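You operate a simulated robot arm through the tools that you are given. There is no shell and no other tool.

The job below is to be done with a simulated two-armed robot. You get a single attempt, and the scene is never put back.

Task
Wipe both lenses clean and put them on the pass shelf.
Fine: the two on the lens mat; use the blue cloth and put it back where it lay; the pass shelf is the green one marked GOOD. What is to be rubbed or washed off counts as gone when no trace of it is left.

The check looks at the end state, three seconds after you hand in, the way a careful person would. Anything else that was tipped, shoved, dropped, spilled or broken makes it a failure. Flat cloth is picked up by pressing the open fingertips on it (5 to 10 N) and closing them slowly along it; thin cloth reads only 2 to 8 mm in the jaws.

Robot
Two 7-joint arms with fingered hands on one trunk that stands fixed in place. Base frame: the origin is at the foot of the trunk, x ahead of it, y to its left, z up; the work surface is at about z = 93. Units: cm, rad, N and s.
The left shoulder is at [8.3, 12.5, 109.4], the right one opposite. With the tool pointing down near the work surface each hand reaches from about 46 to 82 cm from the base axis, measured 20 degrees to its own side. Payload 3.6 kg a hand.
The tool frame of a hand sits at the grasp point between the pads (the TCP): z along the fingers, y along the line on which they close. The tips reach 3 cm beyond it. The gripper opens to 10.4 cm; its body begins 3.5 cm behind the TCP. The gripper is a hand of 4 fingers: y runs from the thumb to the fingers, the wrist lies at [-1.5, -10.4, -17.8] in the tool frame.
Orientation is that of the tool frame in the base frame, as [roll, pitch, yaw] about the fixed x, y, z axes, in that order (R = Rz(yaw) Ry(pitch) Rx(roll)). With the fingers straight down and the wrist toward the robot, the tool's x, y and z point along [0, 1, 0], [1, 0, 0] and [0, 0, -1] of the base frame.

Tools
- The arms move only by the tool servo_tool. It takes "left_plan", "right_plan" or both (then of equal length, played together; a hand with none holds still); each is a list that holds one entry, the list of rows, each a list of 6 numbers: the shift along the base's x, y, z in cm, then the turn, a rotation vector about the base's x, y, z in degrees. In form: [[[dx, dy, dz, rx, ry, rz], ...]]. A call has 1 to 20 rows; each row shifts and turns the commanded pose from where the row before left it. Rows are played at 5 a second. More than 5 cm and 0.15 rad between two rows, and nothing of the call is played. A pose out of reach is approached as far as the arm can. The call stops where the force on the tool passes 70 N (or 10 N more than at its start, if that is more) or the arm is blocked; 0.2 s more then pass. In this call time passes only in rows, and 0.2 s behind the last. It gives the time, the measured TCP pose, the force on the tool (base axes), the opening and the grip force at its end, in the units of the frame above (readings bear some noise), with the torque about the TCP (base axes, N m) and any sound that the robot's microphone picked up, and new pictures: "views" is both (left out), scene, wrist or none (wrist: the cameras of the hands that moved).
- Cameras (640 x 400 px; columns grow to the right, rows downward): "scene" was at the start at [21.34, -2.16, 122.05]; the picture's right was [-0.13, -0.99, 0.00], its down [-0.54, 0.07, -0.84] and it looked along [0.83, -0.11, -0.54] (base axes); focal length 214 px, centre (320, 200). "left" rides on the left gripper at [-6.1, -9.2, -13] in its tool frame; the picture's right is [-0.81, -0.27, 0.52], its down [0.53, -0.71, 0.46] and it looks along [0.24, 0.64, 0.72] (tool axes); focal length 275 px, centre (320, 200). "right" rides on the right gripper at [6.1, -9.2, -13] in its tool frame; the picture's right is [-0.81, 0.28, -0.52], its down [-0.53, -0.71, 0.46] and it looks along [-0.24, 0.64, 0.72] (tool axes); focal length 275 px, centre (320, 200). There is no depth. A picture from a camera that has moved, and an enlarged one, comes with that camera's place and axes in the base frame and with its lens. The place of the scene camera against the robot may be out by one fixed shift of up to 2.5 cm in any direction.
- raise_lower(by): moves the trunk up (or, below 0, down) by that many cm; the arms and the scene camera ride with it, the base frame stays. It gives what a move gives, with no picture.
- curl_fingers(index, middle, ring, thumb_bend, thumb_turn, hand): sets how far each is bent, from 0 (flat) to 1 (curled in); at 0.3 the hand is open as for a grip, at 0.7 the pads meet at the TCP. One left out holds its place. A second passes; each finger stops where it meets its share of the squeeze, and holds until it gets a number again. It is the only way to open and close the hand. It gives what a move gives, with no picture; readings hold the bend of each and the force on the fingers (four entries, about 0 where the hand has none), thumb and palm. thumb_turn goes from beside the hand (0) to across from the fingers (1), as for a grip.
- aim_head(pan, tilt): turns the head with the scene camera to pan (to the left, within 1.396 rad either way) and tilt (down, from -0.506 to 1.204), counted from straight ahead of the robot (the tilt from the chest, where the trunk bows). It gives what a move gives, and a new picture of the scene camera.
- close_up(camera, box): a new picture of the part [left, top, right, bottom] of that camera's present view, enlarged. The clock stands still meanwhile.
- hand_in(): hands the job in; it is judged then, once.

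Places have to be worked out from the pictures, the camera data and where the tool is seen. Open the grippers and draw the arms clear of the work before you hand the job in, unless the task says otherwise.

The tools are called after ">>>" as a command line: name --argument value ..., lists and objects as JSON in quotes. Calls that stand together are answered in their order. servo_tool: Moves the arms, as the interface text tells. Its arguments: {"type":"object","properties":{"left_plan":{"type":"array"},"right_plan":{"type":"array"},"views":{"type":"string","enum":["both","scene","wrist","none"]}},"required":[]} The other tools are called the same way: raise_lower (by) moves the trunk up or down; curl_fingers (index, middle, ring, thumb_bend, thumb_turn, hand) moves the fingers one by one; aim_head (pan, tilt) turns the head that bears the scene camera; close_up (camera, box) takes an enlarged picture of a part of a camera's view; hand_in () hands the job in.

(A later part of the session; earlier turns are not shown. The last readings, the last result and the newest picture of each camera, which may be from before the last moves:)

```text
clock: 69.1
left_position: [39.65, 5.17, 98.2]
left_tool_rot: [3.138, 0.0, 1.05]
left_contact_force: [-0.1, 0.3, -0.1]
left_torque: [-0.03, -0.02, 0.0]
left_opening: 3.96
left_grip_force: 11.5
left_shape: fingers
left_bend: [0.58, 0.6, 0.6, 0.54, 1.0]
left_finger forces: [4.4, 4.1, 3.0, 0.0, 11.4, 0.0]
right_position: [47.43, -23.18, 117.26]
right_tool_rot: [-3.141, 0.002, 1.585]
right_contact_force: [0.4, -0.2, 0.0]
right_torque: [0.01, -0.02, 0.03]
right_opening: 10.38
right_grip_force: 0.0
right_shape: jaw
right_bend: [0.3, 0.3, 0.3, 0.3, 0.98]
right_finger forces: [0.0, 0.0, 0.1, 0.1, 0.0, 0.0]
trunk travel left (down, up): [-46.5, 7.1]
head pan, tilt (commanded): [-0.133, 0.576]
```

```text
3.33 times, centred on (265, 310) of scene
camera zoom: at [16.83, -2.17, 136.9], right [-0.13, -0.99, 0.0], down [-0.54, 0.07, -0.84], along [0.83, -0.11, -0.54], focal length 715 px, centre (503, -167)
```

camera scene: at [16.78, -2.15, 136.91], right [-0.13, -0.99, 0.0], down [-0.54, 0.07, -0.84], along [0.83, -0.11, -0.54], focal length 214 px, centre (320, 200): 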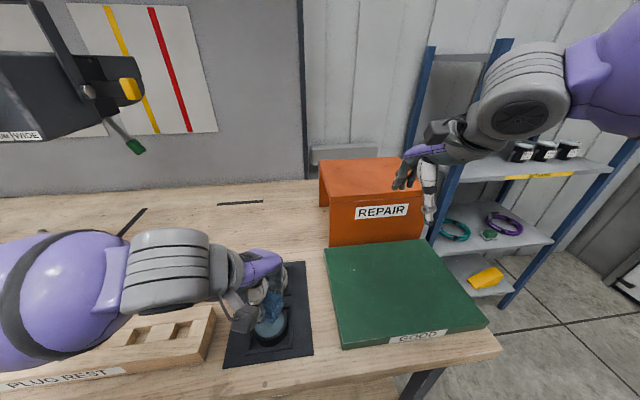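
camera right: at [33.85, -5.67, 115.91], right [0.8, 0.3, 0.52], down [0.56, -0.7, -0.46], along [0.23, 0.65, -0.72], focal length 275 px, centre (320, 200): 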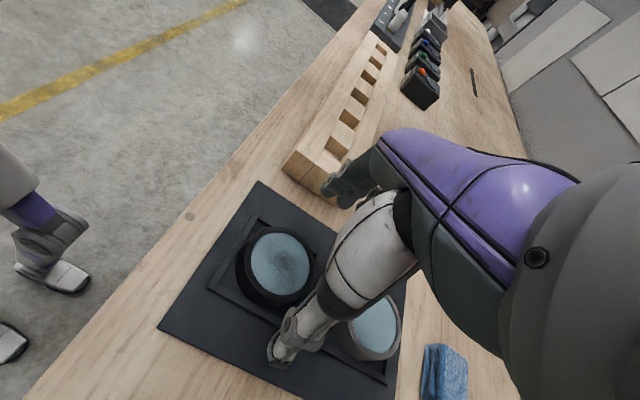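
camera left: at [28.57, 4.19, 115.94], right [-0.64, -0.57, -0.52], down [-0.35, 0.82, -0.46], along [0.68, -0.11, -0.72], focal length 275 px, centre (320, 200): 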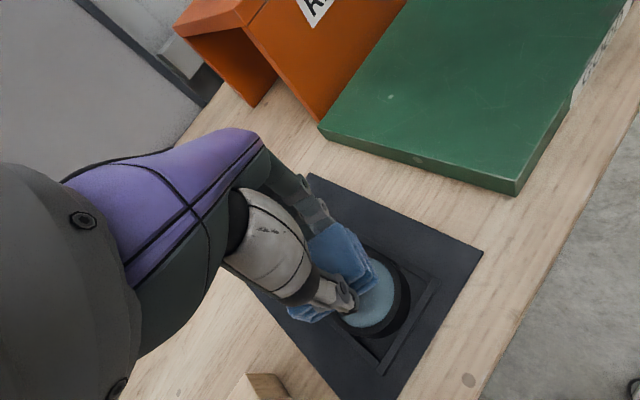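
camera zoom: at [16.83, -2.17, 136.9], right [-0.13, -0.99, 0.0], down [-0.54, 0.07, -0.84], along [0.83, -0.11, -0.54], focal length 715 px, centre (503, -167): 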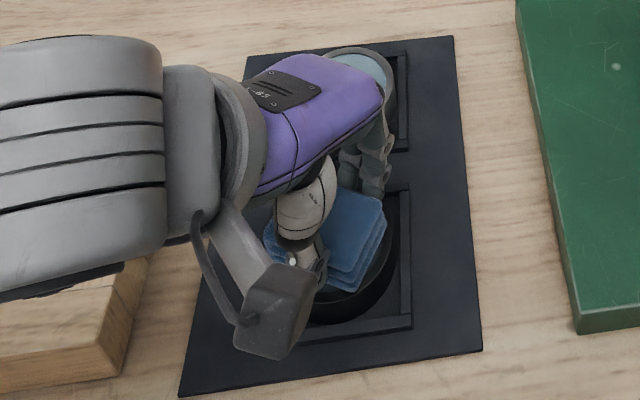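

Aligned over lens B with no contact yet at 98.2. I probe down in small steps.

>>> servo_tool --left_plan '[[[-0.1, 0, -0.2, 0, 0, 0], [0, 0, -0.15, 0, 0, 0], [0, 0, -0.1, 0, 0, 0]]]' --views "none"

```text
clock: 69.9
left_position: [39.47, 5.18, 97.97]
left_tool_rot: [3.138, -0.001, 1.051]
left_contact_force: [-1.1, -0.5, 5.5]
left_torque: [0.08, 0.1, -0.03]
left_opening: 3.99
left_grip_force: 12.4
left_shape: fingers
left_bend: [0.58, 0.6, 0.6, 0.54, 1.0]
left_finger forces: [4.7, 4.2, 3.1, 0.0, 11.6, 0.1]
right_position: [47.37, -23.17, 117.27]
right_tool_rot: [3.139, 0.003, 1.585]
right_contact_force: [-0.7, -0.1, -0.8]
right_torque: [-0.01, 0.02, -0.03]
right_opening: 10.37
right_grip_force: 0.1
right_shape: jaw
right_bend: [0.3, 0.3, 0.3, 0.3, 0.98]
right_finger forces: [0.0, 0.1, 0.0, 0.0, 0.1, 0.0]
trunk travel left (down, up): [-46.5, 7.1]
head pan, tilt (commanded): [-0.133, 0.576]
```

Contact at 5.5 N. I make a raster of strokes over lens B in x.

>>> servo_tool --left_plan '[[[0.6, 0, 0, 0, 0, 0], [0.6, 0, 0, 0, 0, 0], [-0.6, 0.3, 0, 0, 0, 0], [-0.6, 0.3, 0, 0, 0, 0], [-0.6, 0, 0, 0, 0, 0], [-0.6, 0, 0, 0, 0, 0], [0.6, -0.4, 0, 0, 0, 0], [0.6, -0.4, 0, 0, 0, 0], [0.6, -0.4, 0, 0, 0, 0], [0.6, 0, 0, 0, 0, 0], [-0.6, 0, 0, 0, 0, 0], [-0.6, 0, 0, 0, 0, 0], [-0.6, 0, 0, 0, 0, 0], [-0.6, 0, 0, 0, 0, 0], [0.6, 0.3, 0, 0, 0, 0], [0.6, 0.3, 0, 0, 0, 0]]]' --views "none"

```text
clock: 73.3
left_position: [39.28, 5.38, 97.61]
left_tool_rot: [3.141, 0.0, 1.05]
left_contact_force: [-2.2, -0.6, 6.4]
left_torque: [0.02, 0.13, -0.01]
left_opening: 4.02
left_grip_force: 11.0
left_shape: fingers
left_bend: [0.58, 0.6, 0.61, 0.55, 0.99]
left_finger forces: [4.5, 3.5, 2.3, 0.0, 12.3, 0.0]
right_position: [47.35, -23.18, 117.26]
right_tool_rot: [3.14, 0.002, 1.584]
right_contact_force: [0.0, 1.1, 0.5]
right_torque: [-0.02, 0.0, 0.04]
right_opening: 10.37
right_grip_force: 0.0
right_shape: jaw
right_bend: [0.3, 0.3, 0.3, 0.3, 0.98]
right_finger forces: [0.1, 0.0, 0.0, 0.0, 0.1, 0.0]
trunk travel left (down, up): [-46.5, 7.1]
head pan, tilt (commanded): [-0.133, 0.576]
```

Force is steady around 6 N. Now a pass mainly along y, then a lift and move away to inspect.

>>> servo_tool --left_plan '[[[0, 0.6, 0, 0, 0, 0], [0, 0.6, 0, 0, 0, 0], [0.5, -0.6, 0, 0, 0, 0], [0.5, -0.6, 0, 0, 0, 0], [0, -0.6, 0, 0, 0, 0], [0, -0.6, 0, 0, 0, 0], [-0.5, 0.6, 0, 0, 0, 0], [-0.5, 0.6, 0, 0, 0, 0], [-0.5, 0.6, 0, 0, 0, 0], [-0.5, 0.6, 0, 0, 0, 0], [0, -0.6, 0, 0, 0, 0], [0, -0.6, 0, 0, 0, 0], [0, -0.6, 0, 0, 0, 0], [0, -0.6, 0, 0, 0, 0], [0.5, 0.6, 0, 0, 0, 0], [0.5, 0.6, 0, 0, 0, 0]]]' --views "none"

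>>> servo_tool --left_plan '[[[0, 0, 2, 0, 0, 0], [1, 0, 3, 0, 0, 2], [3, 0, 1.5, 0, 0, 2], [3, 0, 0, 0, 0, 2], [3, 0, 0, 0, 0, 2], [3, 0, 0, 0, 0, 2]]]' --views "scene"

>>> close_up --camera "scene" --box '[234, 295, 306, 350]'

>>> close_up --camera "left" --box '[320, 200, 640, 400]'

```text
clock: 76.7
left_position: [39.35, 5.34, 97.82]
left_tool_rot: [3.137, 0.001, 1.048]
left_contact_force: [-0.4, -0.3, -0.5]
left_torque: [-0.01, 0.0, -0.02]
left_opening: 4.01
left_grip_force: 11.4
left_shape: fingers
left_bend: [0.58, 0.6, 0.61, 0.55, 1.0]
left_finger forces: [4.8, 4.0, 2.8, 0.0, 11.5, 0.0]
right_position: [47.41, -23.18, 117.25]
right_tool_rot: [3.14, 0.003, 1.583]
right_contact_force: [0.3, 0.7, 0.1]
right_torque: [0.01, -0.01, 0.01]
right_opening: 10.39
right_grip_force: 0.2
right_shape: jaw
right_bend: [0.3, 0.3, 0.3, 0.3, 0.98]
right_finger forces: [0.0, 0.0, 0.0, 0.0, 0.1, 0.0]
trunk travel left (down, up): [-46.5, 7.1]
head pan, tilt (commanded): [-0.133, 0.576]
```

```text
clock: 78.1
left_position: [52.55, 5.25, 104.24]
left_tool_rot: [3.14, -0.001, 1.224]
left_contact_force: [0.9, 0.0, -0.6]
left_torque: [0.0, -0.02, -0.03]
left_opening: 3.99
left_grip_force: 11.5
left_shape: fingers
left_bend: [0.58, 0.6, 0.61, 0.55, 1.0]
left_finger forces: [4.9, 3.9, 2.6, 0.0, 11.3, 0.1]
right_position: [47.42, -23.22, 117.16]
right_tool_rot: [-3.141, 0.002, 1.586]
right_contact_force: [0.5, 0.1, 0.5]
right_torque: [-0.05, 0.02, -0.02]
right_opening: 10.39
right_grip_force: 0.1
right_shape: jaw
right_bend: [0.3, 0.3, 0.3, 0.3, 0.98]
right_finger forces: [0.0, 0.1, 0.0, 0.0, 0.0, 0.1]
trunk travel left (down, up): [-46.5, 7.1]
head pan, tilt (commanded): [-0.133, 0.576]
camera scene: at [16.86, -2.18, 136.89], right [-0.13, -0.99, 0.0], down [-0.54, 0.07, -0.84], along [0.83, -0.11, -0.54], focal length 214 px, centre (320, 200)
```

scene: 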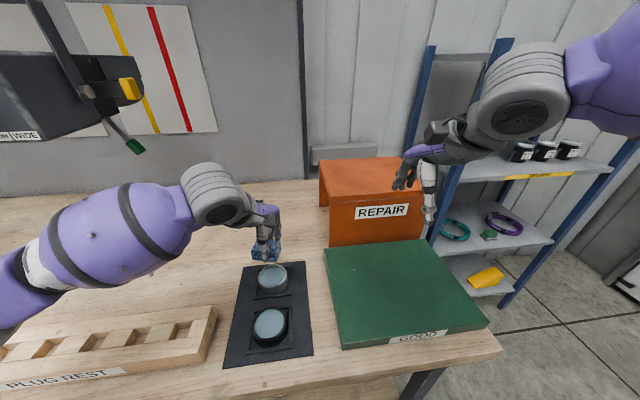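

```text
7.27 times, centred on (270, 322) of scene
camera zoom: at [16.86, -2.18, 136.89], right [-0.13, -0.99, 0.0], down [-0.54, 0.07, -0.84], along [0.83, -0.11, -0.54], focal length 1560 px, centre (684, -691)
```

zoom: 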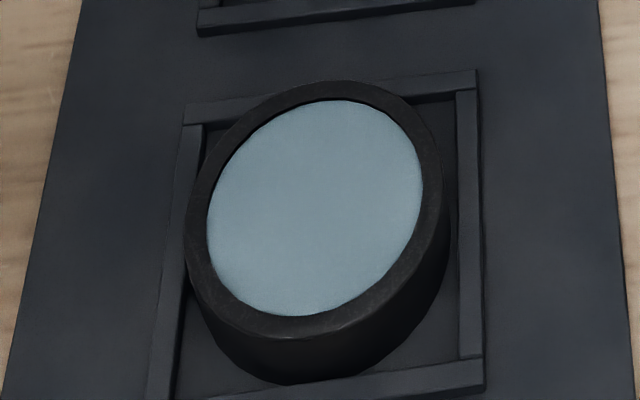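

```text
2.00 times, centred on (480, 300) of left
camera zoom: at [41.76, 2.57, 117.29], right [-0.53, -0.67, -0.52], down [-0.49, 0.74, -0.46], along [0.69, 0.01, -0.72], focal length 551 px, centre (0, 0)
```

zoom: 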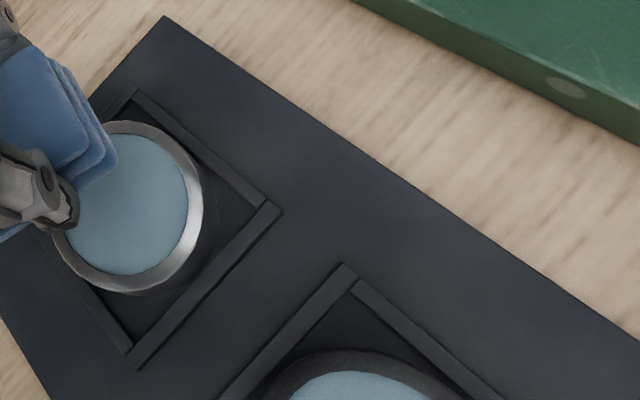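

Lens B looks clean. I zoom in closer for faint traces before one more safety pass.

>>> close_up --camera "scene" --box '[252, 306, 288, 338]'

>>> close_up --camera "scene" --box '[240, 210, 300, 300]'

```text
12.50 times, centred on (270, 322) of scene
camera zoom: at [16.86, -2.18, 136.89], right [-0.13, -0.99, 0.0], down [-0.54, 0.07, -0.84], along [0.83, -0.11, -0.54], focal length 2681 px, centre (945, -1325)
```

zoom: 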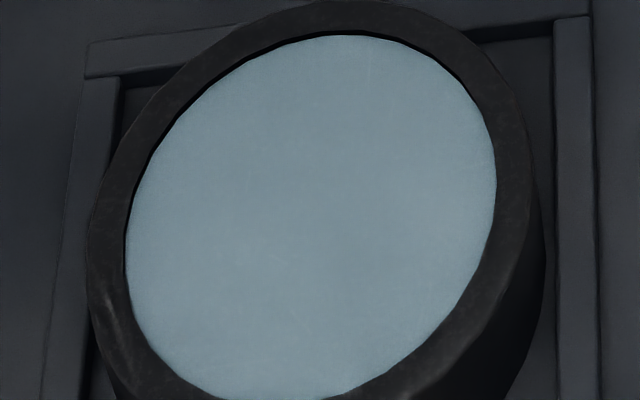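

```text
4.44 times, centred on (270, 255) of scene
camera zoom: at [16.86, -2.18, 136.89], right [-0.13, -0.99, 0.0], down [-0.54, 0.07, -0.84], along [0.83, -0.11, -0.54], focal length 953 px, centre (542, -44)
```

zoom: 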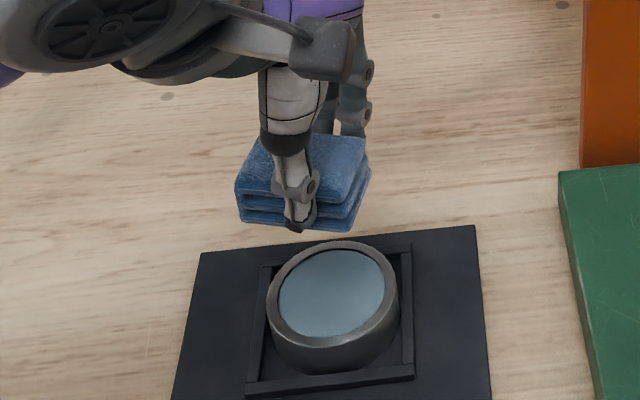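

There may be a very faint patch near the centre, so I go back for another pass with fresh contact.

>>> servo_tool --left_plan '[[[-3, 0, 0, 0, 0, -2], [-3, 0, 0, 0, 0, -2], [-3, 0, 0, 0, 0, -2], [-3, 0, -1.5, 0, 0, -2], [-1.1, 0, -2.5, 0, 0, -2], [0, 0, -2, 0, 0, 0], [0, 0, -0.5, 0, 0, 0]]]' --views "none"

```text
clock: 79.7
left_position: [39.61, 5.36, 97.8]
left_tool_rot: [3.136, -0.002, 1.047]
left_contact_force: [-0.2, 0.3, 3.5]
left_torque: [0.04, 0.02, 0.04]
left_opening: 4.0
left_grip_force: 11.3
left_shape: fingers
left_bend: [0.58, 0.6, 0.61, 0.55, 1.0]
left_finger forces: [4.8, 3.7, 2.6, 0.1, 11.4, 0.0]
right_position: [47.4, -23.2, 117.23]
right_tool_rot: [3.14, 0.003, 1.585]
right_contact_force: [0.5, 0.6, 0.0]
right_torque: [0.0, -0.02, -0.01]
right_opening: 10.38
right_grip_force: 0.1
right_shape: jaw
right_bend: [0.3, 0.3, 0.3, 0.3, 0.98]
right_finger forces: [0.1, 0.0, 0.1, 0.1, 0.1, 0.0]
trunk travel left (down, up): [-46.5, 7.1]
head pan, tilt (commanded): [-0.133, 0.576]
```

Contact at 3.5 N. I run circles and cross strokes over the whole glass with a touch more pressure.

>>> servo_tool --left_plan '[[[0.3, 0.3, -0.08, 0, 0, 0], [0.6, 0.3, 0, 0, 0, 0], [-0.3, 0.6, 0, 0, 0, 0], [-0.6, 0, 0, 0, 0, 0], [-0.6, 0, 0, 0, 0, 0], [-0.6, -0.3, 0, 0, 0, 0], [-0.3, -0.6, 0, 0, 0, 0], [0, -0.6, 0, 0, 0, 0], [0.3, -0.6, 0, 0, 0, 0], [0.6, -0.3, 0, 0, 0, 0], [0.6, 0, 0, 0, 0, 0], [0.6, 0.3, 0, 0, 0, 0], [-0.3, 0.6, 0, 0, 0, 0], [-0.6, 0.3, 0, 0, 0, 0], [-0.6, 0, 0, 0, 0, 0], [-0.6, 0, 0, 0, 0, 0], [0.6, 0, 0, 0, 0, 0], [0.6, 0, 0, 0, 0, 0], [0.6, 0, 0, 0, 0, 0], [-0.3, 0, 0, 0, 0, 0]]]' --views "none"

>>> servo_tool --left_plan '[[[0, 0, 2, 0, 0, 0], [1, 0, 3, 0, 0, 2], [3, 0, 1.5, 0, 0, 2], [3, 0, 0, 0, 0, 2], [3, 0, 0, 0, 0, 2], [3, 0, 0, 0, 0, 2]]]' --views "none"

>>> close_up --camera "scene" --box '[252, 306, 288, 338]'

>>> close_up --camera "scene" --box '[252, 262, 290, 298]'

```text
clock: 83.9
left_position: [39.17, 5.25, 97.65]
left_tool_rot: [3.136, 0.0, 1.049]
left_contact_force: [0.7, -0.4, -0.2]
left_torque: [0.01, 0.0, -0.01]
left_opening: 4.04
left_grip_force: 11.2
left_shape: fingers
left_bend: [0.58, 0.6, 0.61, 0.54, 1.0]
left_finger forces: [4.9, 3.7, 2.6, 0.1, 11.2, 0.0]
right_position: [47.48, -23.25, 117.39]
right_tool_rot: [3.14, 0.003, 1.585]
right_contact_force: [0.1, 0.0, 0.7]
right_torque: [0.04, 0.02, -0.01]
right_opening: 10.36
right_grip_force: 0.0
right_shape: jaw
right_bend: [0.3, 0.3, 0.3, 0.3, 0.98]
right_finger forces: [0.1, 0.1, 0.0, 0.0, 0.1, 0.0]
trunk travel left (down, up): [-46.5, 7.1]
head pan, tilt (commanded): [-0.133, 0.576]
```

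```text
clock: 85.3
left_position: [52.69, 5.35, 104.13]
left_tool_rot: [3.141, 0.002, 1.224]
left_contact_force: [0.4, 0.2, -1.3]
left_torque: [-0.02, 0.02, 0.0]
left_opening: 4.02
left_grip_force: 10.9
left_shape: fingers
left_bend: [0.58, 0.6, 0.61, 0.54, 1.0]
left_finger forces: [4.8, 3.6, 2.5, 0.1, 10.9, 0.0]
right_position: [47.35, -23.09, 117.2]
right_tool_rot: [3.141, 0.002, 1.584]
right_contact_force: [-0.2, -0.2, 0.5]
right_torque: [-0.01, -0.02, 0.01]
right_opening: 10.37
right_grip_force: 0.0
right_shape: jaw
right_bend: [0.3, 0.3, 0.3, 0.3, 0.98]
right_finger forces: [0.0, 0.0, 0.0, 0.0, 0.0, 0.0]
trunk travel left (down, up): [-46.5, 7.1]
head pan, tilt (commanded): [-0.133, 0.576]
```

```text
12.50 times, centred on (270, 322) of scene
camera zoom: at [16.86, -2.18, 136.89], right [-0.13, -0.99, 0.0], down [-0.54, 0.07, -0.84], along [0.83, -0.11, -0.54], focal length 2681 px, centre (945, -1325)
```

zoom: 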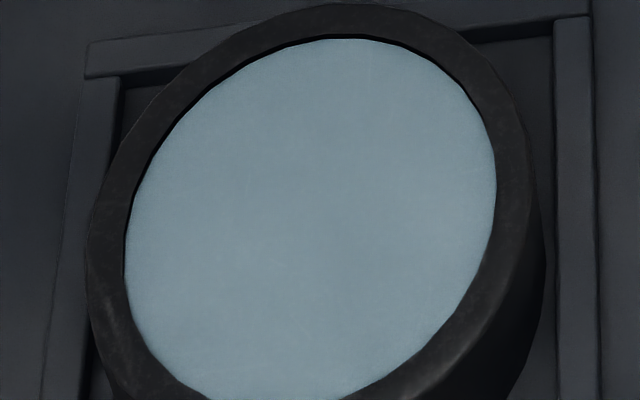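

```text
11.11 times, centred on (271, 280) of scene
camera zoom: at [16.86, -2.18, 136.89], right [-0.13, -0.99, 0.0], down [-0.54, 0.07, -0.84], along [0.83, -0.11, -0.54], focal length 2383 px, centre (864, -689)
```

zoom: 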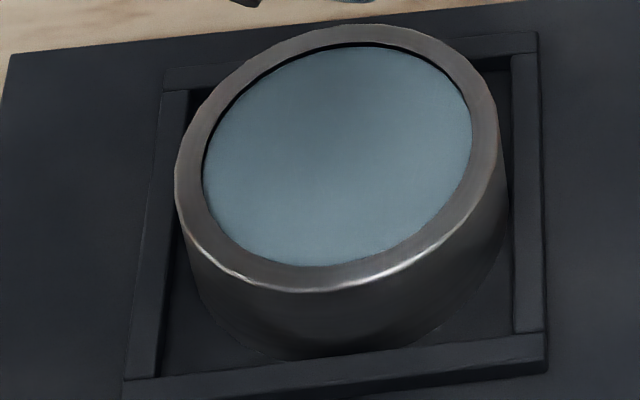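

Lens B is uniformly clear now. Lens A shows a slight darkening that may be the hand's shadow; I move the pad farther away and check both again before returning the cloth.

>>> servo_tool --left_plan '[[[3, -0.2, 0, 0, 0, 4], [3, -0.2, 0, 0, 0, 4], [2.5, -0.3, -1, 0, 0, 4], [2, -0.3, -1, 0, 0, 4]]]' --views "scene"

>>> close_up --camera "scene" --box '[252, 262, 290, 298]'

>>> close_up --camera "right" --box '[0, 100, 100, 200]'

>>> close_up --camera "right" --box '[0, 0, 180, 120]'

```text
clock: 86.3
left_position: [63.12, 4.52, 102.25]
left_tool_rot: [3.14, 0.001, 1.505]
left_contact_force: [0.0, -0.6, 0.2]
left_torque: [-0.03, -0.01, 0.01]
left_opening: 4.05
left_grip_force: 10.7
left_shape: fingers
left_bend: [0.58, 0.6, 0.61, 0.54, 1.0]
left_finger forces: [4.7, 3.5, 2.5, 0.1, 10.9, 0.0]
right_position: [47.48, -23.16, 117.33]
right_tool_rot: [-3.14, 0.003, 1.584]
right_contact_force: [-0.1, 0.2, -0.2]
right_torque: [0.02, -0.01, 0.01]
right_opening: 10.4
right_grip_force: 0.0
right_shape: jaw
right_bend: [0.3, 0.3, 0.3, 0.3, 0.98]
right_finger forces: [0.1, 0.0, 0.1, 0.0, 0.0, 0.1]
trunk travel left (down, up): [-46.5, 7.1]
head pan, tilt (commanded): [-0.133, 0.576]
camera scene: at [16.84, -2.19, 136.9], right [-0.13, -0.99, 0.0], down [-0.54, 0.07, -0.84], along [0.83, -0.11, -0.54], focal length 214 px, centre (320, 200)
```

scene: 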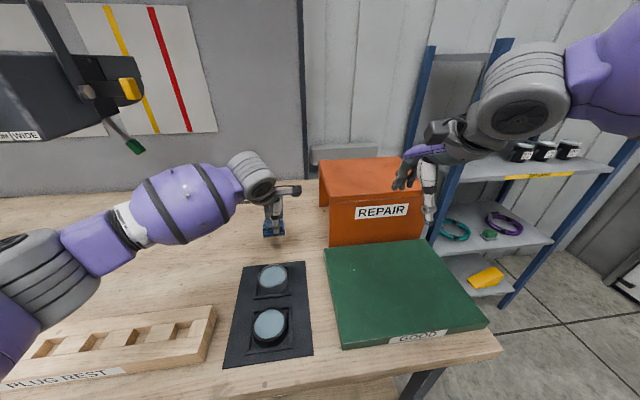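

```text
11.11 times, centred on (271, 280) of scene
camera zoom: at [16.84, -2.19, 136.9], right [-0.13, -0.99, 0.0], down [-0.54, 0.07, -0.84], along [0.83, -0.11, -0.54], focal length 2383 px, centre (864, -689)
```

zoom: 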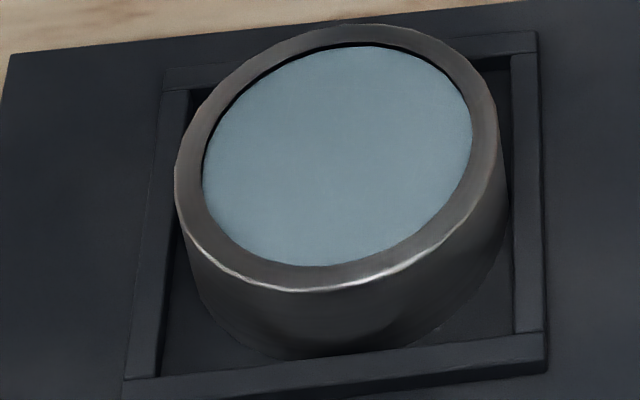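

```text
4.00 times, centred on (50, 150) of right
camera zoom: at [38.15, -17.21, 130.24], right [0.29, -0.81, 0.52], down [-0.71, -0.54, -0.45], along [0.65, -0.24, -0.72], focal length 1101 px, centre (1400, 400)
```

zoom: 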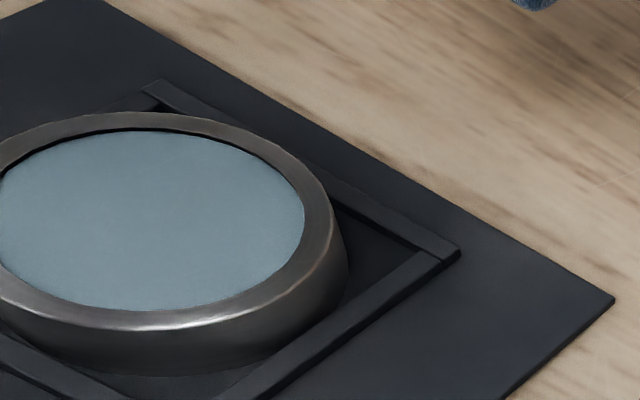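

```text
3.33 times, centred on (90, 60) of right
camera zoom: at [38.15, -17.21, 130.24], right [0.29, -0.81, 0.52], down [-0.71, -0.54, -0.45], along [0.65, -0.24, -0.72], focal length 918 px, centre (1087, 667)
```

zoom: 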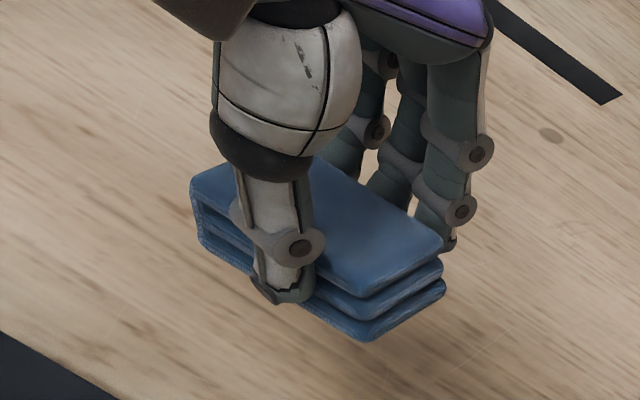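

Both lenses are clean. The pad is yawed about +3.5° now, so I turn slightly back, shift (+0.8, -0.45), and lower it to its original spot.

>>> servo_tool --left_plan '[[[0.4, -0.22, -1.5, 0, 0, -1], [0.43, -0.22, -1.5, 0, 0, -1], [0, 0, -1.5, 0, 0, 0], [0, 0, -1.5, 0, 0, 0], [0, 0, -0.8, 0, 0, 0], [0, 0, -0.5, 0, 0, 0]]]' --views "none"

>>> close_up --camera "right" --box '[0, 60, 160, 220]'

>>> close_up --camera "scene" --box '[246, 225, 302, 265]'

```text
clock: 87.7
left_position: [63.82, 3.84, 94.84]
left_tool_rot: [3.139, 0.0, 1.469]
left_contact_force: [0.3, -0.1, -1.5]
left_torque: [-0.02, 0.02, 0.02]
left_opening: 4.06
left_grip_force: 10.8
left_shape: fingers
left_bend: [0.58, 0.6, 0.61, 0.54, 1.0]
left_finger forces: [4.8, 3.6, 2.5, 0.1, 10.9, 0.0]
right_position: [47.38, -23.18, 117.31]
right_tool_rot: [3.141, 0.002, 1.584]
right_contact_force: [-0.6, -0.5, -0.4]
right_torque: [-0.01, 0.0, 0.01]
right_opening: 10.37
right_grip_force: 0.0
right_shape: jaw
right_bend: [0.3, 0.3, 0.3, 0.3, 0.98]
right_finger forces: [0.0, 0.1, 0.0, 0.1, 0.0, 0.1]
trunk travel left (down, up): [-46.5, 7.1]
head pan, tilt (commanded): [-0.133, 0.576]
```

```text
2.50 times, centred on (80, 140) of right
camera zoom: at [38.13, -17.18, 130.25], right [0.29, -0.81, 0.52], down [-0.71, -0.54, -0.45], along [0.65, -0.24, -0.72], focal length 688 px, centre (920, 350)
```

zoom: 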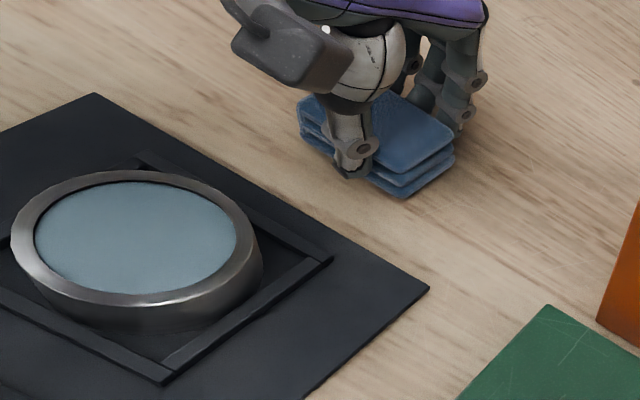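

```text
10.00 times, centred on (274, 245) of scene
camera zoom: at [16.83, -2.16, 136.9], right [-0.13, -0.99, 0.0], down [-0.54, 0.07, -0.84], along [0.83, -0.11, -0.54], focal length 2145 px, centre (780, -250)
```

zoom: 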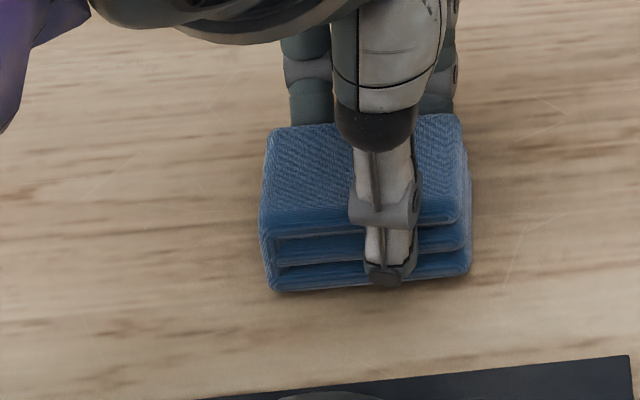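

The pad's outline matches the original position within a couple of millimetres. I lower the last bit and release.

>>> servo_tool --left_plan '[[[0, 0.1, -0.12, 0, 0, 0], [0, 0, -0.12, 0, 0, 0], [0, 0, -0.08, 0, 0, 0]]]' --views "none"

>>> curl_fingers --hand "left" --index 0.54 --middle 0.54 --ring 0.54 --thumb_bend 0.52

>>> curl_fingers --hand "left" --index 0.38 --middle 0.38 --ring 0.38 --thumb_bend 0.38

>>> servo_tool --left_plan '[[[0, 0, 1.5, 0, 0, 0], [0, 0, 2.5, 0, 0, 0], [0, 0, 3, 0, 0, 0], [-1, 2, 3, 0, 0, 0], [-3, 3, 2, 0, 0, 0], [-3, 3, 0, 0, 0, 0], [-3, 3, 0, 0, 0, 0]]]' --views "scene"

>>> close_up --camera "scene" --box '[246, 225, 302, 265]'

>>> close_up --camera "right" --box '[0, 60, 160, 220]'

```text
clock: 88.5
left_position: [63.87, 3.97, 94.55]
left_tool_rot: [3.138, 0.003, 1.467]
left_contact_force: [0.7, -0.5, 0.2]
left_torque: [0.04, -0.02, -0.05]
left_opening: 4.02
left_grip_force: 11.6
left_shape: fingers
left_bend: [0.58, 0.6, 0.61, 0.54, 1.0]
left_finger forces: [4.8, 3.7, 2.6, 0.0, 10.8, 0.0]
right_position: [47.38, -23.01, 117.17]
right_tool_rot: [3.14, 0.001, 1.584]
right_contact_force: [-0.7, 0.3, -0.3]
right_torque: [0.04, 0.03, -0.01]
right_opening: 10.39
right_grip_force: 0.1
right_shape: jaw
right_bend: [0.3, 0.3, 0.3, 0.3, 0.98]
right_finger forces: [0.0, 0.0, 0.0, 0.0, 0.1, 0.0]
trunk travel left (down, up): [-46.5, 7.1]
head pan, tilt (commanded): [-0.133, 0.576]
```

```text
clock: 89.5
left_position: [63.68, 3.97, 94.47]
left_tool_rot: [3.139, 0.0, 1.47]
left_contact_force: [-0.5, -0.4, 0.0]
left_torque: [-0.02, 0.0, 0.03]
left_opening: 4.45
left_grip_force: 0.1
left_shape: fingers
left_bend: [0.54, 0.54, 0.54, 0.52, 1.0]
left_finger forces: [0.0, 0.0, 0.1, 0.0, 0.2, 0.0]
right_position: [47.51, -23.1, 117.23]
right_tool_rot: [3.139, 0.002, 1.583]
right_contact_force: [-0.2, -0.6, 0.8]
right_torque: [0.0, -0.02, -0.01]
right_opening: 10.36
right_grip_force: 0.0
right_shape: jaw
right_bend: [0.3, 0.3, 0.3, 0.3, 0.98]
right_finger forces: [0.0, 0.0, 0.1, 0.0, 0.0, 0.0]
trunk travel left (down, up): [-46.5, 7.1]
head pan, tilt (commanded): [-0.133, 0.576]
```

```text
clock: 90.5
left_position: [63.76, 3.98, 94.57]
left_tool_rot: [3.138, 0.001, 1.468]
left_contact_force: [0.1, -0.2, -0.4]
left_torque: [-0.02, 0.01, 0.03]
left_opening: 8.24
left_grip_force: 0.0
left_shape: fingers
left_bend: [0.38, 0.38, 0.38, 0.38, 0.99]
left_finger forces: [0.1, 0.0, 0.0, 0.0, 0.1, 0.1]
right_position: [47.43, -23.11, 117.29]
right_tool_rot: [3.139, 0.003, 1.584]
right_contact_force: [0.1, 0.3, -0.4]
right_torque: [-0.01, 0.02, 0.01]
right_opening: 10.38
right_grip_force: 0.1
right_shape: jaw
right_bend: [0.3, 0.3, 0.3, 0.3, 0.98]
right_finger forces: [0.0, 0.0, 0.0, 0.1, 0.1, 0.1]
trunk travel left (down, up): [-46.5, 7.1]
head pan, tilt (commanded): [-0.133, 0.576]
```

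```text
clock: 92.1
left_position: [53.67, 14.95, 106.65]
left_tool_rot: [3.137, -0.001, 1.469]
left_contact_force: [-1.0, 0.7, -1.0]
left_torque: [-0.01, -0.01, 0.03]
left_opening: 8.27
left_grip_force: 0.1
left_shape: fingers
left_bend: [0.38, 0.38, 0.38, 0.38, 0.99]
left_finger forces: [0.0, 0.0, 0.1, 0.1, 0.0, 0.0]
right_position: [47.28, -22.95, 117.29]
right_tool_rot: [3.14, 0.002, 1.585]
right_contact_force: [0.3, 0.3, 0.3]
right_torque: [0.01, 0.01, 0.0]
right_opening: 10.34
right_grip_force: 0.0
right_shape: jaw
right_bend: [0.3, 0.3, 0.3, 0.3, 0.98]
right_finger forces: [0.0, 0.1, 0.1, 0.0, 0.0, 0.0]
trunk travel left (down, up): [-46.5, 7.1]
head pan, tilt (commanded): [-0.133, 0.576]
camera scene: at [16.73, -2.09, 136.92], right [-0.13, -0.99, 0.0], down [-0.54, 0.07, -0.84], along [0.83, -0.11, -0.54], focal length 214 px, centre (320, 200)
```

scene: 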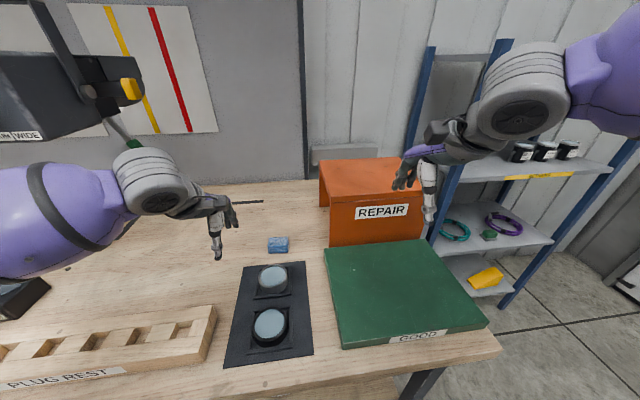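

```text
10.00 times, centred on (274, 245) of scene
camera zoom: at [16.73, -2.09, 136.92], right [-0.13, -0.99, 0.0], down [-0.54, 0.07, -0.84], along [0.83, -0.11, -0.54], focal length 2145 px, centre (780, -250)
```

zoom: 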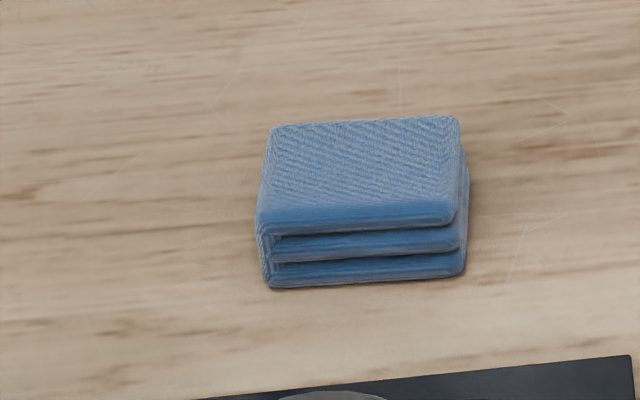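

```text
2.50 times, centred on (80, 140) of right
camera zoom: at [38.03, -17.11, 130.3], right [0.28, -0.81, 0.52], down [-0.71, -0.54, -0.45], along [0.65, -0.24, -0.72], focal length 688 px, centre (920, 350)
```

zoom: 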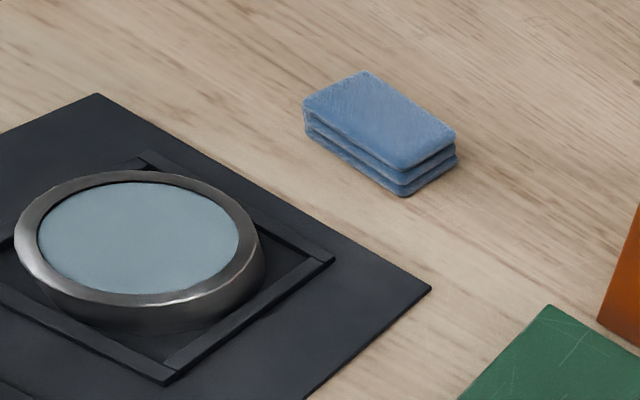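

The cloth lies back in its place. Next is lens B: I open the left hand fully and bring it above lens B turned about 40°, so the fingers go toward the roomier corners of its nest.

>>> curl_fingers --hand "left" --index 0.3 --middle 0.3 --ring 0.3 --thumb_bend 0.3 --thumb_turn 1.0

>>> servo_tool --left_plan '[[[-2.1, -1.4, 0, 0, 0, -4.9], [-2.1, -1.4, 0, 0, 0, -4.9], [-2.1, -1.4, 0, 0, 0, -4.9], [-2.1, -1.4, 0, 0, 0, -4.9], [-2.1, -1.4, -0.5, 0, 0, -4.9], [-2.1, -1.4, -2, 0, 0, -4.9], [-2.1, -1.3, -2, 0, 0, -4.9]]]' --views "both"

>>> close_up --camera "left" --box '[240, 160, 480, 400]'

>>> close_up --camera "scene" --box '[220, 240, 330, 370]'

```text
clock: 93.1
left_position: [53.78, 14.91, 106.54]
left_tool_rot: [3.139, 0.0, 1.469]
left_contact_force: [0.0, -0.7, -0.4]
left_torque: [0.01, -0.05, 0.01]
left_opening: 10.24
left_grip_force: 0.1
left_shape: fingers
left_bend: [0.3, 0.3, 0.3, 0.3, 0.98]
left_finger forces: [0.0, 0.1, 0.0, 0.1, 0.0, 0.0]
right_position: [47.45, -23.07, 117.2]
right_tool_rot: [3.138, 0.001, 1.585]
right_contact_force: [0.0, 1.0, 0.3]
right_torque: [-0.03, 0.01, 0.01]
right_opening: 10.38
right_grip_force: 0.1
right_shape: jaw
right_bend: [0.3, 0.3, 0.3, 0.3, 0.98]
right_finger forces: [0.1, 0.0, 0.1, 0.0, 0.0, 0.0]
trunk travel left (down, up): [-46.5, 7.1]
head pan, tilt (commanded): [-0.133, 0.576]
```

```text
clock: 94.7
left_position: [39.05, 5.41, 102.27]
left_tool_rot: [3.14, 0.0, 0.868]
left_contact_force: [-0.6, -0.5, 0.4]
left_torque: [0.02, 0.0, -0.01]
left_opening: 10.28
left_grip_force: 0.0
left_shape: fingers
left_bend: [0.3, 0.3, 0.3, 0.3, 0.98]
left_finger forces: [0.0, 0.0, 0.0, 0.0, 0.0, 0.1]
right_position: [47.36, -23.1, 117.32]
right_tool_rot: [-3.141, 0.003, 1.584]
right_contact_force: [-0.2, -0.5, -0.4]
right_torque: [0.0, -0.03, -0.04]
right_opening: 10.39
right_grip_force: 0.0
right_shape: jaw
right_bend: [0.3, 0.3, 0.3, 0.3, 0.98]
right_finger forces: [0.0, 0.1, 0.0, 0.0, 0.0, 0.1]
trunk travel left (down, up): [-46.5, 7.1]
head pan, tilt (commanded): [-0.133, 0.576]
camera scene: at [16.81, -2.17, 136.9], right [-0.13, -0.99, 0.0], down [-0.54, 0.07, -0.84], along [0.83, -0.11, -0.54], focal length 214 px, centre (320, 200)
camera left: at [27.89, 6.51, 115.19], right [-0.73, -0.44, -0.52], down [-0.2, 0.87, -0.46], along [0.65, -0.23, -0.72], focal length 275 px, centre (320, 200)
```

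scene: 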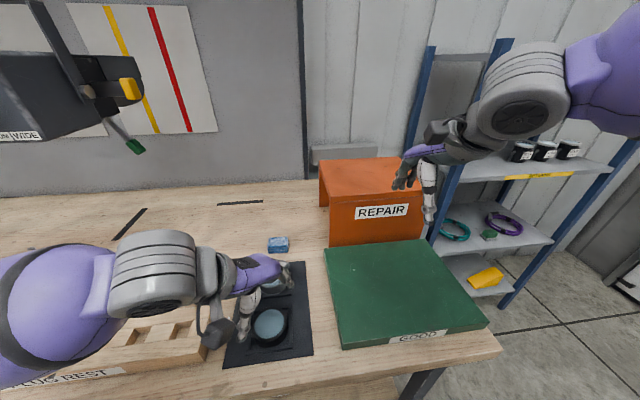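
left: 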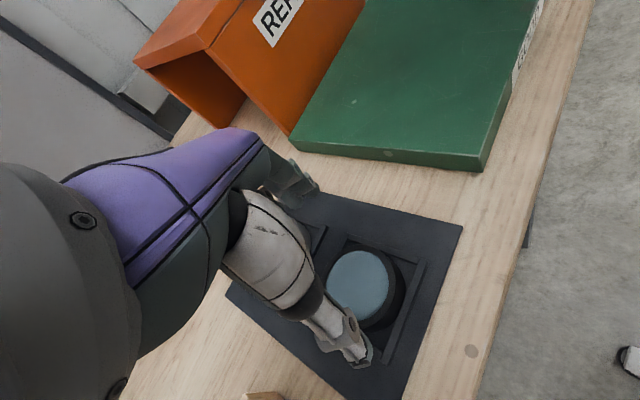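

```text
1.67 times, centred on (360, 280) of left
camera zoom: at [27.89, 6.51, 115.19], right [-0.73, -0.44, -0.52], down [-0.2, 0.87, -0.46], along [0.65, -0.23, -0.72], focal length 459 px, centre (253, 67)
```

zoom: 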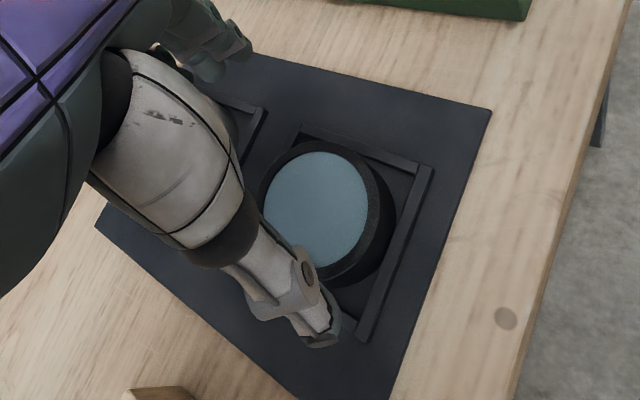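

```text
3.08 times, centred on (275, 305) of scene
camera zoom: at [16.81, -2.17, 136.9], right [-0.13, -0.99, 0.0], down [-0.54, 0.07, -0.84], along [0.83, -0.11, -0.54], focal length 660 px, centre (458, -123)
```

zoom: 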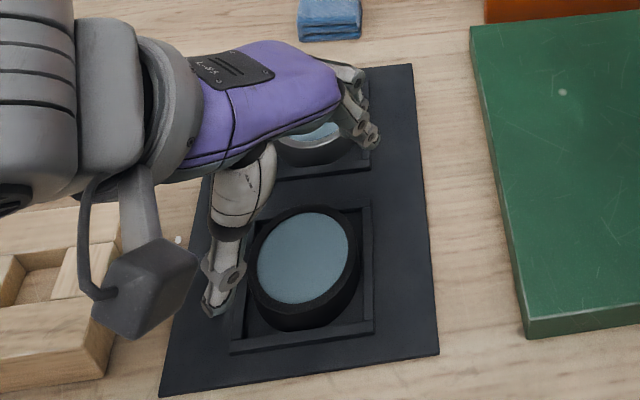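

Lens B's glass centre reads (39.25, 5.9). I shift (-0.25, -0.1) and descend in stages with the hand wide open around the lens.

>>> servo_tool --left_plan '[[[-0.25, -0.1, -1.5, 0, 0, 0], [0, 0, -1.5, 0, 0, 0], [0, 0, -1.5, 0, 0, 0], [0, 0, -0.6, 0, 0, 0]]]' --views "none"

>>> close_up --camera "left" --box '[240, 160, 480, 400]'

>>> close_up --camera "scene" --box '[220, 250, 320, 370]'

```text
clock: 95.7
left_position: [38.77, 5.12, 96.97]
left_tool_rot: [3.139, 0.001, 0.869]
left_contact_force: [0.1, 0.2, 0.1]
left_torque: [-0.01, -0.02, -0.02]
left_opening: 10.27
left_grip_force: 0.1
left_shape: fingers
left_bend: [0.3, 0.3, 0.3, 0.3, 0.98]
left_finger forces: [0.0, 0.1, 0.1, 0.0, 0.1, 0.0]
right_position: [47.31, -23.15, 117.25]
right_tool_rot: [3.14, 0.002, 1.583]
right_contact_force: [-1.2, 1.0, 0.1]
right_torque: [-0.02, -0.01, -0.03]
right_opening: 10.37
right_grip_force: 0.1
right_shape: jaw
right_bend: [0.3, 0.3, 0.3, 0.3, 0.98]
right_finger forces: [0.0, 0.0, 0.1, 0.0, 0.0, 0.0]
trunk travel left (down, up): [-46.5, 7.1]
head pan, tilt (commanded): [-0.133, 0.576]
```

```text
1.67 times, centred on (360, 280) of left
camera zoom: at [27.66, 6.36, 110.08], right [-0.73, -0.44, -0.52], down [-0.2, 0.87, -0.46], along [0.65, -0.23, -0.72], focal length 459 px, centre (253, 67)
```

zoom: 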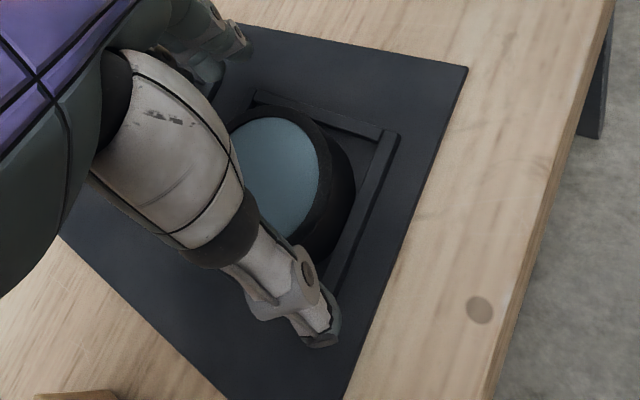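

```text
3.33 times, centred on (270, 310) of scene
camera zoom: at [16.82, -2.16, 136.9], right [-0.13, -0.99, 0.0], down [-0.54, 0.07, -0.84], along [0.83, -0.11, -0.54], focal length 715 px, centre (487, -167)
```

zoom: 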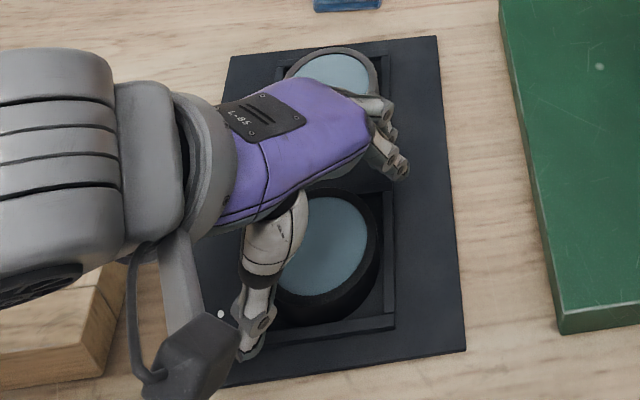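

Thumb and fingers straddle the lens on the diagonal, nothing touched. I go down the last 2.1 cm, tips just above the nest rails.

>>> servo_tool --left_plan '[[[0, 0.1, -0.9, 0, 0, 0], [0, 0, -0.7, 0, 0, 0], [0, 0, -0.5, 0, 0, 0]]]' --views "none"

>>> curl_fingers --hand "left" --index 0.39 --middle 0.39 --ring 0.39 --thumb_bend 0.39

>>> close_up --camera "left" --box '[200, 160, 440, 400]'

>>> close_up --camera "scene" --box '[220, 250, 320, 370]'

```text
clock: 96.5
left_position: [38.77, 5.28, 94.8]
left_tool_rot: [3.138, -0.001, 0.868]
left_contact_force: [0.0, 0.6, 0.6]
left_torque: [-0.01, -0.02, 0.01]
left_opening: 10.27
left_grip_force: 0.1
left_shape: fingers
left_bend: [0.3, 0.3, 0.3, 0.3, 0.98]
left_finger forces: [0.1, 0.0, 0.1, 0.1, 0.0, 0.0]
right_position: [47.41, -23.1, 117.18]
right_tool_rot: [3.14, 0.001, 1.584]
right_contact_force: [-0.6, -0.1, -0.3]
right_torque: [0.02, -0.03, -0.01]
right_opening: 10.39
right_grip_force: 0.1
right_shape: jaw
right_bend: [0.3, 0.3, 0.3, 0.3, 0.98]
right_finger forces: [0.0, 0.0, 0.1, 0.1, 0.0, 0.0]
trunk travel left (down, up): [-46.5, 7.1]
head pan, tilt (commanded): [-0.133, 0.576]
```

```text
clock: 97.5
left_position: [38.91, 5.26, 94.86]
left_tool_rot: [3.138, -0.001, 0.871]
left_contact_force: [-0.3, -0.1, -0.5]
left_torque: [0.0, 0.0, -0.04]
left_opening: 8.1
left_grip_force: 0.0
left_shape: fingers
left_bend: [0.39, 0.39, 0.39, 0.39, 0.99]
left_finger forces: [0.0, 0.1, 0.0, 0.1, 0.0, 0.0]
right_position: [47.35, -23.15, 117.24]
right_tool_rot: [3.14, 0.001, 1.584]
right_contact_force: [-0.3, 0.2, 0.0]
right_torque: [0.0, 0.03, 0.01]
right_opening: 10.37
right_grip_force: 0.1
right_shape: jaw
right_bend: [0.3, 0.3, 0.3, 0.3, 0.98]
right_finger forces: [0.0, 0.0, 0.0, 0.0, 0.1, 0.0]
trunk travel left (down, up): [-46.5, 7.1]
head pan, tilt (commanded): [-0.133, 0.576]
```

```text
1.67 times, centred on (320, 280) of left
camera zoom: at [27.72, 6.46, 107.94], right [-0.73, -0.44, -0.52], down [-0.2, 0.87, -0.46], along [0.65, -0.23, -0.72], focal length 459 px, centre (320, 67)
```

zoom: 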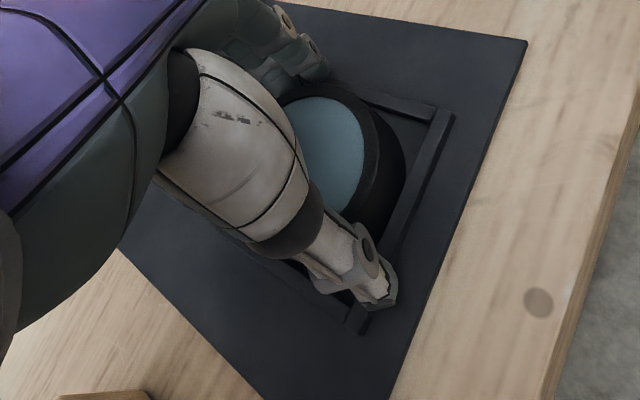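

```text
3.33 times, centred on (270, 310) of scene
camera zoom: at [16.82, -2.16, 136.9], right [-0.13, -0.99, 0.0], down [-0.54, 0.07, -0.84], along [0.83, -0.11, -0.54], focal length 715 px, centre (487, -167)
```

zoom: 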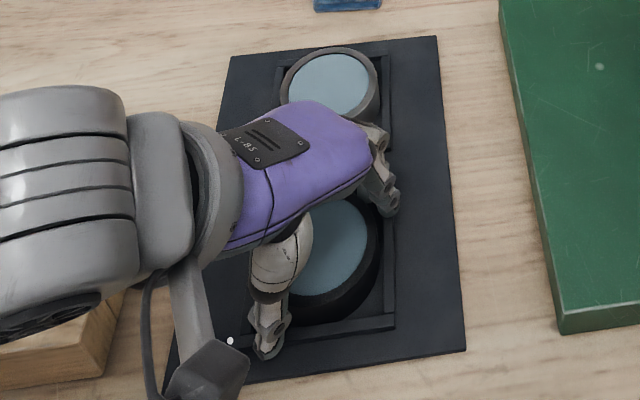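

Opening 8.1 cm, no contact yet. I close further onto the lens rim.

>>> curl_fingers --hand "left" --index 0.44 --middle 0.44 --ring 0.44 --thumb_bend 0.44

>>> close_up --camera "scene" --box '[220, 250, 320, 370]'

```text
clock: 98.5
left_position: [38.83, 5.25, 94.87]
left_tool_rot: [3.139, -0.001, 0.868]
left_contact_force: [1.2, -0.5, -0.6]
left_torque: [-0.03, -0.04, 0.01]
left_opening: 6.82
left_grip_force: 0.1
left_shape: fingers
left_bend: [0.44, 0.43, 0.44, 0.44, 0.99]
left_finger forces: [0.1, 1.1, 0.0, 0.1, 0.1, 0.0]
right_position: [47.51, -23.03, 117.2]
right_tool_rot: [-3.14, 0.002, 1.585]
right_contact_force: [-0.6, 0.3, -0.2]
right_torque: [-0.02, 0.01, 0.03]
right_opening: 10.38
right_grip_force: 0.1
right_shape: jaw
right_bend: [0.3, 0.3, 0.3, 0.3, 0.98]
right_finger forces: [0.1, 0.0, 0.0, 0.0, 0.0, 0.1]
trunk travel left (down, up): [-46.5, 7.1]
head pan, tilt (commanded): [-0.133, 0.576]
```

```text
3.33 times, centred on (270, 310) of scene
camera zoom: at [16.83, -2.17, 136.9], right [-0.13, -0.99, 0.0], down [-0.54, 0.07, -0.84], along [0.83, -0.11, -0.54], focal length 715 px, centre (487, -167)
```

zoom: 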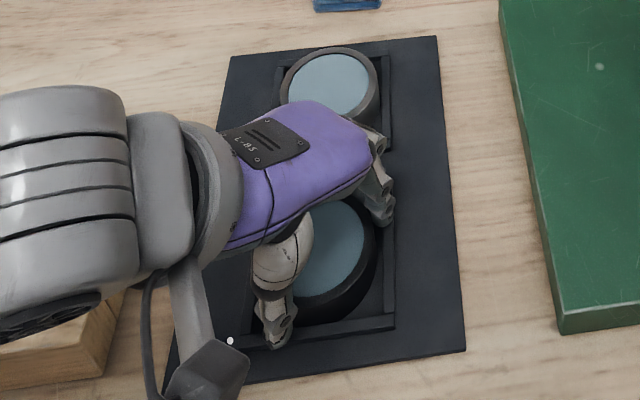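

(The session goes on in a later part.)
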